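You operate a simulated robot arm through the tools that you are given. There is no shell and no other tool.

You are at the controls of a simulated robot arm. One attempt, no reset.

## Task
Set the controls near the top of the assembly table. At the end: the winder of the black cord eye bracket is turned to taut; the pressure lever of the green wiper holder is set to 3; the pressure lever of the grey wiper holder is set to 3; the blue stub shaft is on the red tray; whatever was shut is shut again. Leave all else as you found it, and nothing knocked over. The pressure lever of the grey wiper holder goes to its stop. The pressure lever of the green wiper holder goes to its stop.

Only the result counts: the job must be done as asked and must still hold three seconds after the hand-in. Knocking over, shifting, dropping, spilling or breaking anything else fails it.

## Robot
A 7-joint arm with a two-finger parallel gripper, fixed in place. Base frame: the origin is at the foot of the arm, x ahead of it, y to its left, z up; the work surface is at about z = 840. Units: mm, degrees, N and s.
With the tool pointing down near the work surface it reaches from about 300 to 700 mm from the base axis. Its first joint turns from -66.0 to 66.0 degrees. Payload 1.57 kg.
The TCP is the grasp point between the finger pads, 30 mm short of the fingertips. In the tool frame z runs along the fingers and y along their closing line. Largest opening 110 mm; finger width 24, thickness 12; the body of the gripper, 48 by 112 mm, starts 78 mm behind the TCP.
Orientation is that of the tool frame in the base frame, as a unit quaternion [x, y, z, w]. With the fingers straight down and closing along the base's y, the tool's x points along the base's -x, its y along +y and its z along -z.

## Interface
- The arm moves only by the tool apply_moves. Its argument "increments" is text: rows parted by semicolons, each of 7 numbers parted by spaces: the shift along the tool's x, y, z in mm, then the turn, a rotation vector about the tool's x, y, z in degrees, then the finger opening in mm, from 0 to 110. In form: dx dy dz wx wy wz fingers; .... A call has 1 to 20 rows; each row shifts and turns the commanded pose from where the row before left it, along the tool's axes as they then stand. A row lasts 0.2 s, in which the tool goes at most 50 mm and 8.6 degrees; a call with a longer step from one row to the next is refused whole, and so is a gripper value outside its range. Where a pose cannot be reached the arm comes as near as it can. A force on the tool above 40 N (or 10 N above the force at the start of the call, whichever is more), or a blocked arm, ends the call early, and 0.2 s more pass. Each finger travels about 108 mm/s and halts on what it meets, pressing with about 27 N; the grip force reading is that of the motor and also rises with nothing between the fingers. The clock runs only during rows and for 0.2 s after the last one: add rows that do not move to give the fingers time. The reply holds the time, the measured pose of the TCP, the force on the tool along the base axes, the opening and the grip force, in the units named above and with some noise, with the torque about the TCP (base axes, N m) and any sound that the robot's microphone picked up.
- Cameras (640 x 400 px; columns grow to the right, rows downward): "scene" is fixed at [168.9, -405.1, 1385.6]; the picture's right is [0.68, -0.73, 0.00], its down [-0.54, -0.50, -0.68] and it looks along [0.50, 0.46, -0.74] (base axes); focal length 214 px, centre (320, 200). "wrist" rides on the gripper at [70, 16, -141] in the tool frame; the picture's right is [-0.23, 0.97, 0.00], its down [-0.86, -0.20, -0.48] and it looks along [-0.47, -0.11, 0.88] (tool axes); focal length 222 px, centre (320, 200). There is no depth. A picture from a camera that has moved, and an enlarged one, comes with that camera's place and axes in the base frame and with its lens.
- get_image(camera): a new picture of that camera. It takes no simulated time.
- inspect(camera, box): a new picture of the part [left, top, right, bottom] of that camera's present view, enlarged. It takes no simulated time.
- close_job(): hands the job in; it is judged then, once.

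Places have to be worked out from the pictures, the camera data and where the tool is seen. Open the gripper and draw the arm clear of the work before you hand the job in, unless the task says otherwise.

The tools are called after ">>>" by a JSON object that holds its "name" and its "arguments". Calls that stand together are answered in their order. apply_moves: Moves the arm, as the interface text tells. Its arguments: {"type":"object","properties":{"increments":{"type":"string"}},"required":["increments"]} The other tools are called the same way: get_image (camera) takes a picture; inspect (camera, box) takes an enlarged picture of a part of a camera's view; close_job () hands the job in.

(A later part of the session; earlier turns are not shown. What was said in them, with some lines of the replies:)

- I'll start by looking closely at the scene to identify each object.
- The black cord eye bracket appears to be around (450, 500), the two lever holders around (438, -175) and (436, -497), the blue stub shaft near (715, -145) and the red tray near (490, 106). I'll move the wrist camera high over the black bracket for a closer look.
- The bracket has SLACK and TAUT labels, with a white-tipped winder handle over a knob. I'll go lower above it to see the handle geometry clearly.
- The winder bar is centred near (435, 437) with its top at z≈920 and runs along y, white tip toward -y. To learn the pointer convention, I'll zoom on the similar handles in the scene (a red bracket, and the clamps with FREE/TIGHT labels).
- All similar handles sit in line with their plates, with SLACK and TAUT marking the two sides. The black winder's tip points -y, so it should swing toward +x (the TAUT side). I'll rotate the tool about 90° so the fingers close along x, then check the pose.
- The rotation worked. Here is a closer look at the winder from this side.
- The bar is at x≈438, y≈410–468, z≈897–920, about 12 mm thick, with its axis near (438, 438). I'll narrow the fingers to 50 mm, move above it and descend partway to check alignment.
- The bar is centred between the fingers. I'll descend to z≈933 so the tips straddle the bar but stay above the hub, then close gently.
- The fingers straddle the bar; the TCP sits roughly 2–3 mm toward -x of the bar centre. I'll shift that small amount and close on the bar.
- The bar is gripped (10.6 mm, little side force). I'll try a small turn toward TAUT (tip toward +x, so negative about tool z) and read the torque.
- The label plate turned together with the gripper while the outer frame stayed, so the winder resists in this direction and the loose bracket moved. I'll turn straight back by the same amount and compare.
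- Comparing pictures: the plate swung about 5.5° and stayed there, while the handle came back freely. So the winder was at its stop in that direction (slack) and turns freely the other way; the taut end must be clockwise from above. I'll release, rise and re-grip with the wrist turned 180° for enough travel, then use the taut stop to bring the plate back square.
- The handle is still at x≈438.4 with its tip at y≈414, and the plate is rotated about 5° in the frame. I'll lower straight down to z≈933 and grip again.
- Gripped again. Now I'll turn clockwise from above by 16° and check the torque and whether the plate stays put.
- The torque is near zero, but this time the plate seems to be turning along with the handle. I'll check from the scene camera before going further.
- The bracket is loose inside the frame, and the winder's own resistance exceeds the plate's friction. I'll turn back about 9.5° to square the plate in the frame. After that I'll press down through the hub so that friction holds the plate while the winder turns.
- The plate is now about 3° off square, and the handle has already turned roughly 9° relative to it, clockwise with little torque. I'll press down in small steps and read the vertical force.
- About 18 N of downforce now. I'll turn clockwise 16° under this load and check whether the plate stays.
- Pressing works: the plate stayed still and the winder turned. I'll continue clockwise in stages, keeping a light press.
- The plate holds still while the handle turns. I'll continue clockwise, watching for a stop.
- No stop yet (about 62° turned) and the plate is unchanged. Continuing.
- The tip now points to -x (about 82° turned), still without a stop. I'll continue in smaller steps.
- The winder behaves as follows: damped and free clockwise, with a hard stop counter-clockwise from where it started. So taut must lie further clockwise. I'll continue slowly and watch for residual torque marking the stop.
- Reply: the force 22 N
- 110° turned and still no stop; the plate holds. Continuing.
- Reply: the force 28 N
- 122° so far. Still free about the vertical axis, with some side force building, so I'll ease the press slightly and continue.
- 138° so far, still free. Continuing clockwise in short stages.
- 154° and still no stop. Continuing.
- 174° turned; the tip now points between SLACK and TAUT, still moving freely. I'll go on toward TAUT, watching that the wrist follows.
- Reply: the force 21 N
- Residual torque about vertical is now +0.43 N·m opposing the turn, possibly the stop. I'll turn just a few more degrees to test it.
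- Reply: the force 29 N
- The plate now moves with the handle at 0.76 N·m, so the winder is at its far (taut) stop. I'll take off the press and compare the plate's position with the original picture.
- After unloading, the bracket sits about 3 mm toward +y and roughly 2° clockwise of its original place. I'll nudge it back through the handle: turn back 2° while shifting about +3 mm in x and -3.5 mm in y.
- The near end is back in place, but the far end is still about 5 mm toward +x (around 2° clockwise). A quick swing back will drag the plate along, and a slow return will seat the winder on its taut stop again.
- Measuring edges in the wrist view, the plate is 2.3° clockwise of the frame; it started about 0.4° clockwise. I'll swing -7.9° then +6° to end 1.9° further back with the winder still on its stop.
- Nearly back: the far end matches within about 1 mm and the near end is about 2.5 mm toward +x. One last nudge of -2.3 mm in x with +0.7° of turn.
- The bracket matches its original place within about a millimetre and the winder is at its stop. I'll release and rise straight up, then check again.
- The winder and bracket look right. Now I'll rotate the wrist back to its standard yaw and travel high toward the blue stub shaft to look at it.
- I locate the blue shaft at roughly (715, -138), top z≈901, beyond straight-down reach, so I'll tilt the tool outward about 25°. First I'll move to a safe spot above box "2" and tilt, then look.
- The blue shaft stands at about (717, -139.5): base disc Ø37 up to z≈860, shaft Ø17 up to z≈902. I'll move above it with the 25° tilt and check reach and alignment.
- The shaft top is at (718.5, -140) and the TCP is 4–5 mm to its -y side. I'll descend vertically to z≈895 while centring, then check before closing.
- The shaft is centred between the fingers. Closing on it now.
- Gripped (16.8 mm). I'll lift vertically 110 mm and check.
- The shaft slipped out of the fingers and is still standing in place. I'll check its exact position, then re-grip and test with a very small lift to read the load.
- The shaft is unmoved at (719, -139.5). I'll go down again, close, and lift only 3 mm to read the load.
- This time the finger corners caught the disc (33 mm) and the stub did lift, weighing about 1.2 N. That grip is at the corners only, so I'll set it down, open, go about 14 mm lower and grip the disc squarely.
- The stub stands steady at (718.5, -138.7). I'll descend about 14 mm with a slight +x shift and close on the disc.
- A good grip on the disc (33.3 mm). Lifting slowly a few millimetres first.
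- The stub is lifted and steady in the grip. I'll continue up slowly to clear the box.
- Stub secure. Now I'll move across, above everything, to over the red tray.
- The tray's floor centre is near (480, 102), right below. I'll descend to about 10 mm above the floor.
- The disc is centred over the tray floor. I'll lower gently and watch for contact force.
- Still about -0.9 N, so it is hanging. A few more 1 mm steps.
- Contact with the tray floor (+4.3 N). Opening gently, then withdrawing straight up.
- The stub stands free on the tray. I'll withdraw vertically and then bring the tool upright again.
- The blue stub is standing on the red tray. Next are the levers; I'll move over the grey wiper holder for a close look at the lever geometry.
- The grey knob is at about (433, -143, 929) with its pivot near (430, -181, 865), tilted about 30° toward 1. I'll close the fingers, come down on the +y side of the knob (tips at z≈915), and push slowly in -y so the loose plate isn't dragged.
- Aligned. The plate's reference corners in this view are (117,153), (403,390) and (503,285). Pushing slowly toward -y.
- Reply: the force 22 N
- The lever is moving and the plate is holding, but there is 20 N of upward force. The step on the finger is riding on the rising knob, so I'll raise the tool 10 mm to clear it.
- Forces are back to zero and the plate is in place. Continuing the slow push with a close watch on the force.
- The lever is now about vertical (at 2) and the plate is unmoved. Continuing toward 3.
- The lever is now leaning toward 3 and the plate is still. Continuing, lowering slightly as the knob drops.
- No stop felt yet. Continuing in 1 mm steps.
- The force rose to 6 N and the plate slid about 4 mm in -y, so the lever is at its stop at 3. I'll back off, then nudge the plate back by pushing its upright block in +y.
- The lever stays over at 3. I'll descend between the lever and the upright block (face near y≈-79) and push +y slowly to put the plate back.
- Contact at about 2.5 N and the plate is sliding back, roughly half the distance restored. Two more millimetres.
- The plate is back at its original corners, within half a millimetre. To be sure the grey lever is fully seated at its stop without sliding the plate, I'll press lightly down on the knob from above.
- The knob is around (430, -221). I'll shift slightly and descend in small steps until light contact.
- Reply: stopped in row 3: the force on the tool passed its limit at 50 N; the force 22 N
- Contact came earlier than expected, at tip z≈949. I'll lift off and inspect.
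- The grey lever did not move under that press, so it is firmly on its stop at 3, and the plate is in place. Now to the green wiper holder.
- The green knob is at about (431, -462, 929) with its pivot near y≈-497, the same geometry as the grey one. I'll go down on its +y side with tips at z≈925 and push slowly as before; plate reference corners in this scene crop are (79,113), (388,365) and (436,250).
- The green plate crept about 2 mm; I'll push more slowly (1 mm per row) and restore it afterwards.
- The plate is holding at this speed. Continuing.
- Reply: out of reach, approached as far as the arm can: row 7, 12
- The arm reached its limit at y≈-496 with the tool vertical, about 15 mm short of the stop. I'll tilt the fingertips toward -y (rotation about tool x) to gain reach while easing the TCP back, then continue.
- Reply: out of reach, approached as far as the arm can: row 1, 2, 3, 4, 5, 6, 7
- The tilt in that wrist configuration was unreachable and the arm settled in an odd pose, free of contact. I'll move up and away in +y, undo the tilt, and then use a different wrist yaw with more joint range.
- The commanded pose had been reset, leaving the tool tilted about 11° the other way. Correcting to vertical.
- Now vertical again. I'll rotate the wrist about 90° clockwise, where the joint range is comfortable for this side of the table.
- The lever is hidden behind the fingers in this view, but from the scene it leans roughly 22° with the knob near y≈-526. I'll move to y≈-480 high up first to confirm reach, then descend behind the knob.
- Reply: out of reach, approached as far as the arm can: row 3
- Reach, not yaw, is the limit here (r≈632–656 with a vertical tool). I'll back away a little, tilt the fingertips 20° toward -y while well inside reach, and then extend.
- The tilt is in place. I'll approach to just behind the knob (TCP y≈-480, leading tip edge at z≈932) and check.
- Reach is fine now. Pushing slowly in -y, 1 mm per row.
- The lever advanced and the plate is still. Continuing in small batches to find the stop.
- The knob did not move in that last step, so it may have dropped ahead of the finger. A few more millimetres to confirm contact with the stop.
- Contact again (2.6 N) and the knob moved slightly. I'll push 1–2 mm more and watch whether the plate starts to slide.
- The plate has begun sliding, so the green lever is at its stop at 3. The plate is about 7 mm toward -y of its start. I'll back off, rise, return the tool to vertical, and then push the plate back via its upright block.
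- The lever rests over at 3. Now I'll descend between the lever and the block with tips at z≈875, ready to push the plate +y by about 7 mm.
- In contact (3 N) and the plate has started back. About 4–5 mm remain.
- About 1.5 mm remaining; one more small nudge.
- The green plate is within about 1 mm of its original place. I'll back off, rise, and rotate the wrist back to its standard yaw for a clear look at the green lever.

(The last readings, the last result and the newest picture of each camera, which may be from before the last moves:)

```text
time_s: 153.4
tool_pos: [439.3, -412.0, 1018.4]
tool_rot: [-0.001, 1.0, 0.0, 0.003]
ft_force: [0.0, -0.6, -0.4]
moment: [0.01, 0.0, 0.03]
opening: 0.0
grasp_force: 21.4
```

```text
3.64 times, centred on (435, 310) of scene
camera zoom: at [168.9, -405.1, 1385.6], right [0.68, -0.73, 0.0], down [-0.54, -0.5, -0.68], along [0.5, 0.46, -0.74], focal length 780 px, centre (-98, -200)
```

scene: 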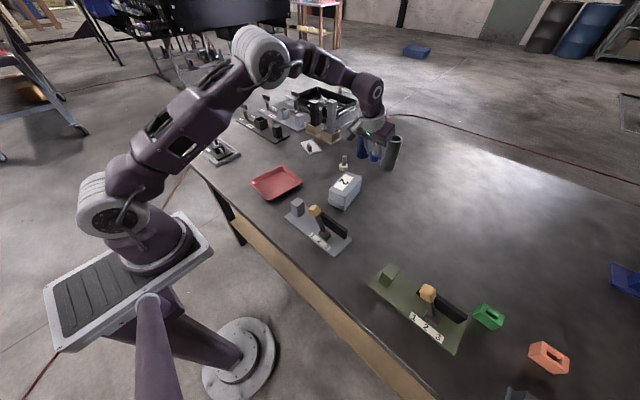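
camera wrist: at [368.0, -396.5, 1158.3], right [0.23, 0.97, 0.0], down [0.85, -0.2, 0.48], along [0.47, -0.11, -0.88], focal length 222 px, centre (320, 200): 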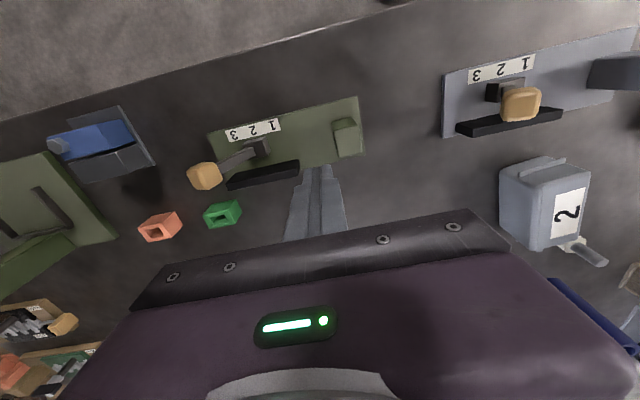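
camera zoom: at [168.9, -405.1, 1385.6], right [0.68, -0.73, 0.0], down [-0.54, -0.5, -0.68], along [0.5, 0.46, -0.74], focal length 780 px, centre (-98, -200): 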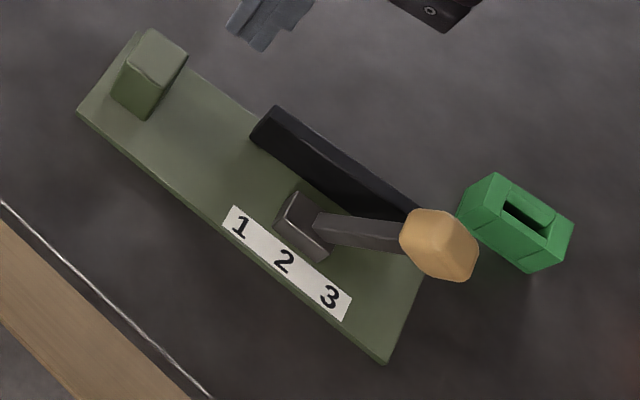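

Using the label "2" as pivot reference, the green knob now sits about 39 mm to the 3 side, matching the grey lever (both mirror-symmetric to their starting position at 1). Now I'll open the gripper and draw the arm up and clear.

>>> {"name": "apply_moves", "arguments": {"increments": "0 0 -40 0 0 0 30;0 0 -45 0 0 0 60;0 0 -45 0 0 0 90;0 0 -45 0 0 0 110;7 42 0 0 0 0 110;7 42 0 0 0 0 110;7 42 0 0 0 0 110;7 42 0 0 0 0 110;7 42 0 0 0 0 110;7 42 0 0 0 0 110;7 42 0 0 0 0 110;7 42 0 0 0 0 110;7 42 0 0 0 0 110;7 42 0 0 0 0 110;0 0 0 0 0 0 110"}}

>>> {"name": "get_image", "arguments": {"camera": "scene"}}

>>> {"name": "get_image", "arguments": {"camera": "wrist"}}

```text
time_s: 156.6
tool_pos: [357.4, 40.9, 1188.7]
tool_rot: [0.001, 1.0, 0.001, 0.003]
ft_force: [0.0, 0.0, 0.2]
moment: [0.01, -0.03, 0.02]
opening: 109.9
grasp_force: 0.1
out of reach, approached as far as the arm can: row 3, 4
```

```text
taken
```

scene: 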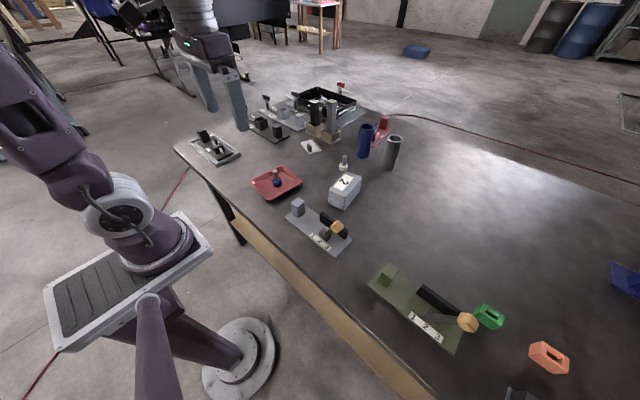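

```text
taken
camera wrist: at [285.4, 56.6, 1328.8], right [0.23, 0.97, 0.0], down [0.85, -0.2, 0.48], along [0.47, -0.11, -0.88], focal length 222 px, centre (320, 200)
```

wrist: 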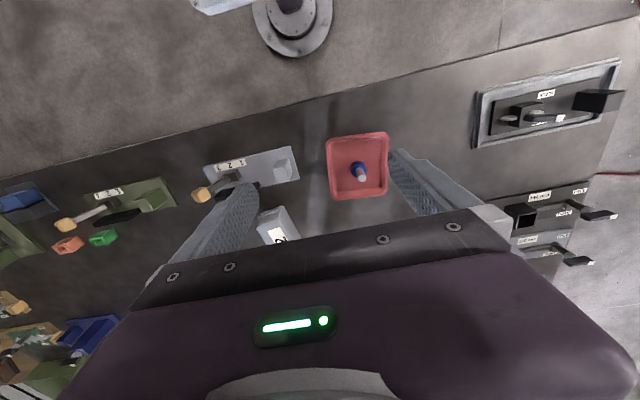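

The arm is clear. I'll do a final close inspection of each item.

>>> {"name": "inspect", "arguments": {"camera": "scene", "box": [190, 125, 230, 155]}}

>>> {"name": "inspect", "arguments": {"camera": "scene", "box": [280, 190, 360, 260]}}

>>> {"name": "inspect", "arguments": {"camera": "scene", "box": [360, 255, 510, 365]}}

>>> {"name": "inspect", "arguments": {"camera": "scene", "box": [230, 80, 420, 220]}}

>>> {"name": "inspect", "arguments": {"camera": "wrist", "box": [470, 50, 640, 160]}}

```text
13.33 times, centred on (210, 140) of scene
camera zoom: at [168.9, -405.1, 1385.6], right [0.68, -0.73, 0.0], down [-0.54, -0.5, -0.68], along [0.5, 0.46, -0.74], focal length 2860 px, centre (1787, 1000)
```

zoom: 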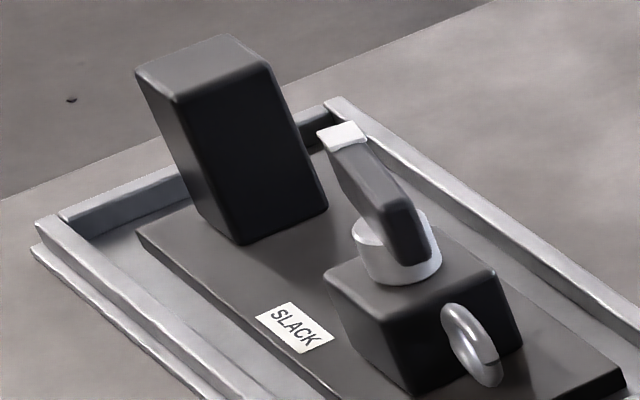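

```text
5.71 times, centred on (320, 225) of scene
camera zoom: at [168.9, -405.1, 1385.6], right [0.68, -0.73, 0.0], down [-0.54, -0.5, -0.68], along [0.5, 0.46, -0.74], focal length 1226 px, centre (320, 57)
```

zoom: 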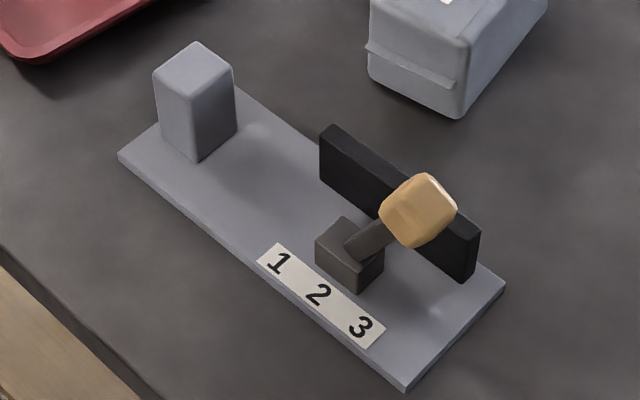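

```text
3.64 times, centred on (435, 310) of scene
camera zoom: at [168.9, -405.1, 1385.6], right [0.68, -0.73, 0.0], down [-0.54, -0.5, -0.68], along [0.5, 0.46, -0.74], focal length 780 px, centre (-98, -200)
```

zoom: 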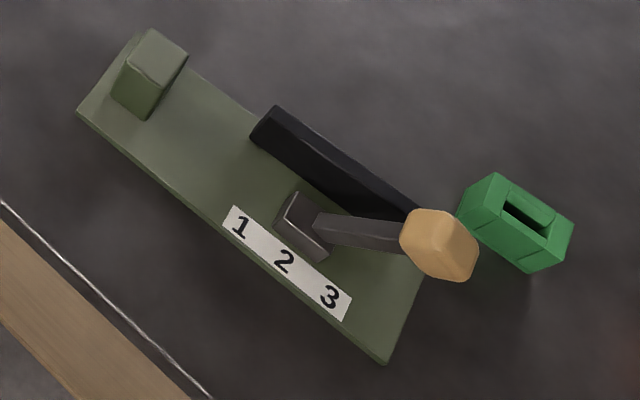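

```text
2.86 times, centred on (325, 150) of scene
camera zoom: at [168.9, -405.1, 1385.6], right [0.68, -0.73, 0.0], down [-0.54, -0.5, -0.68], along [0.5, 0.46, -0.74], focal length 613 px, centre (306, 343)
```

zoom: 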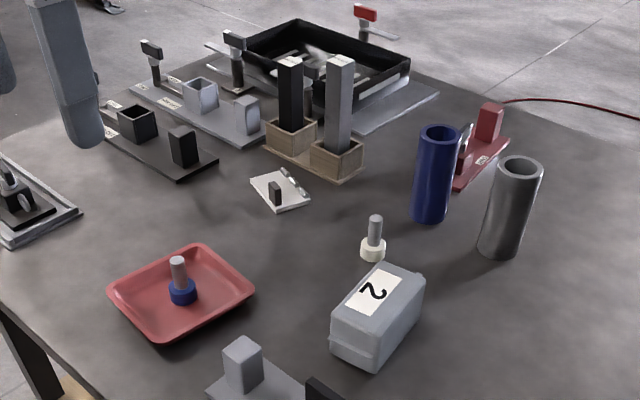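

```text
3.64 times, centred on (555, 105) of wrist
camera zoom: at [285.4, 56.6, 1328.8], right [0.23, 0.97, 0.0], down [0.85, -0.2, 0.48], along [0.47, -0.11, -0.88], focal length 808 px, centre (-534, 546)
```

zoom: 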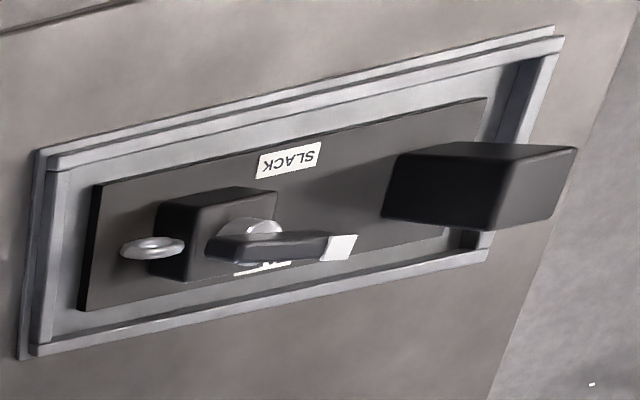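

Everything matches the request:
- The winder is at its far stop on the TAUT side, with the bracket back in its frame position.
- The blue stub shaft stands on the red tray.
- Both levers are over at 3 on their stops, with the plates back within about 1 mm.
- Nothing was opened, nothing else moved, and the arm is clear with the gripper open.

I'm handing in the job.

>>> {"name": "close_job", "arguments": {}}

```text
The job is handed in.
```

I handed the job in with everything set as asked. The least certain part is whether the winder's far stop is the taut position, because its pointer does not line up with either label.

- **Black cord eye bracket:** I turned the winder clockwise (seen from above) about 190°, from one hard stop to the other. It started against the counter-clockwise stop, so I took the far stop as taut. The pointer now rests slightly to the TAUT side, between the two labels. The bracket is loose in its frame and moved while I worked; I put it back within about 1 mm.
- **Grey wiper holder:** the lever is at 3, on its stop. Its plate slid about 4 mm and I pushed it back to within about 1 mm. While I checked the lever, the gripper briefly pressed the knob with about 50 N. The lever did not move.
- **Green wiper holder:** the lever is at 3, on its stop. Its plate slid about 7 mm and I pushed it back; it now sits about 1 mm past its original place.
- **Blue stub shaft:** it is standing upright near the middle of the red tray. My first grip slipped while it was still on the table, but it stayed standing.

I opened nothing, so there was nothing to shut again. The last pictures showed nothing knocked over and the other objects where they started. The gripper is open and the arm is clear of the table.
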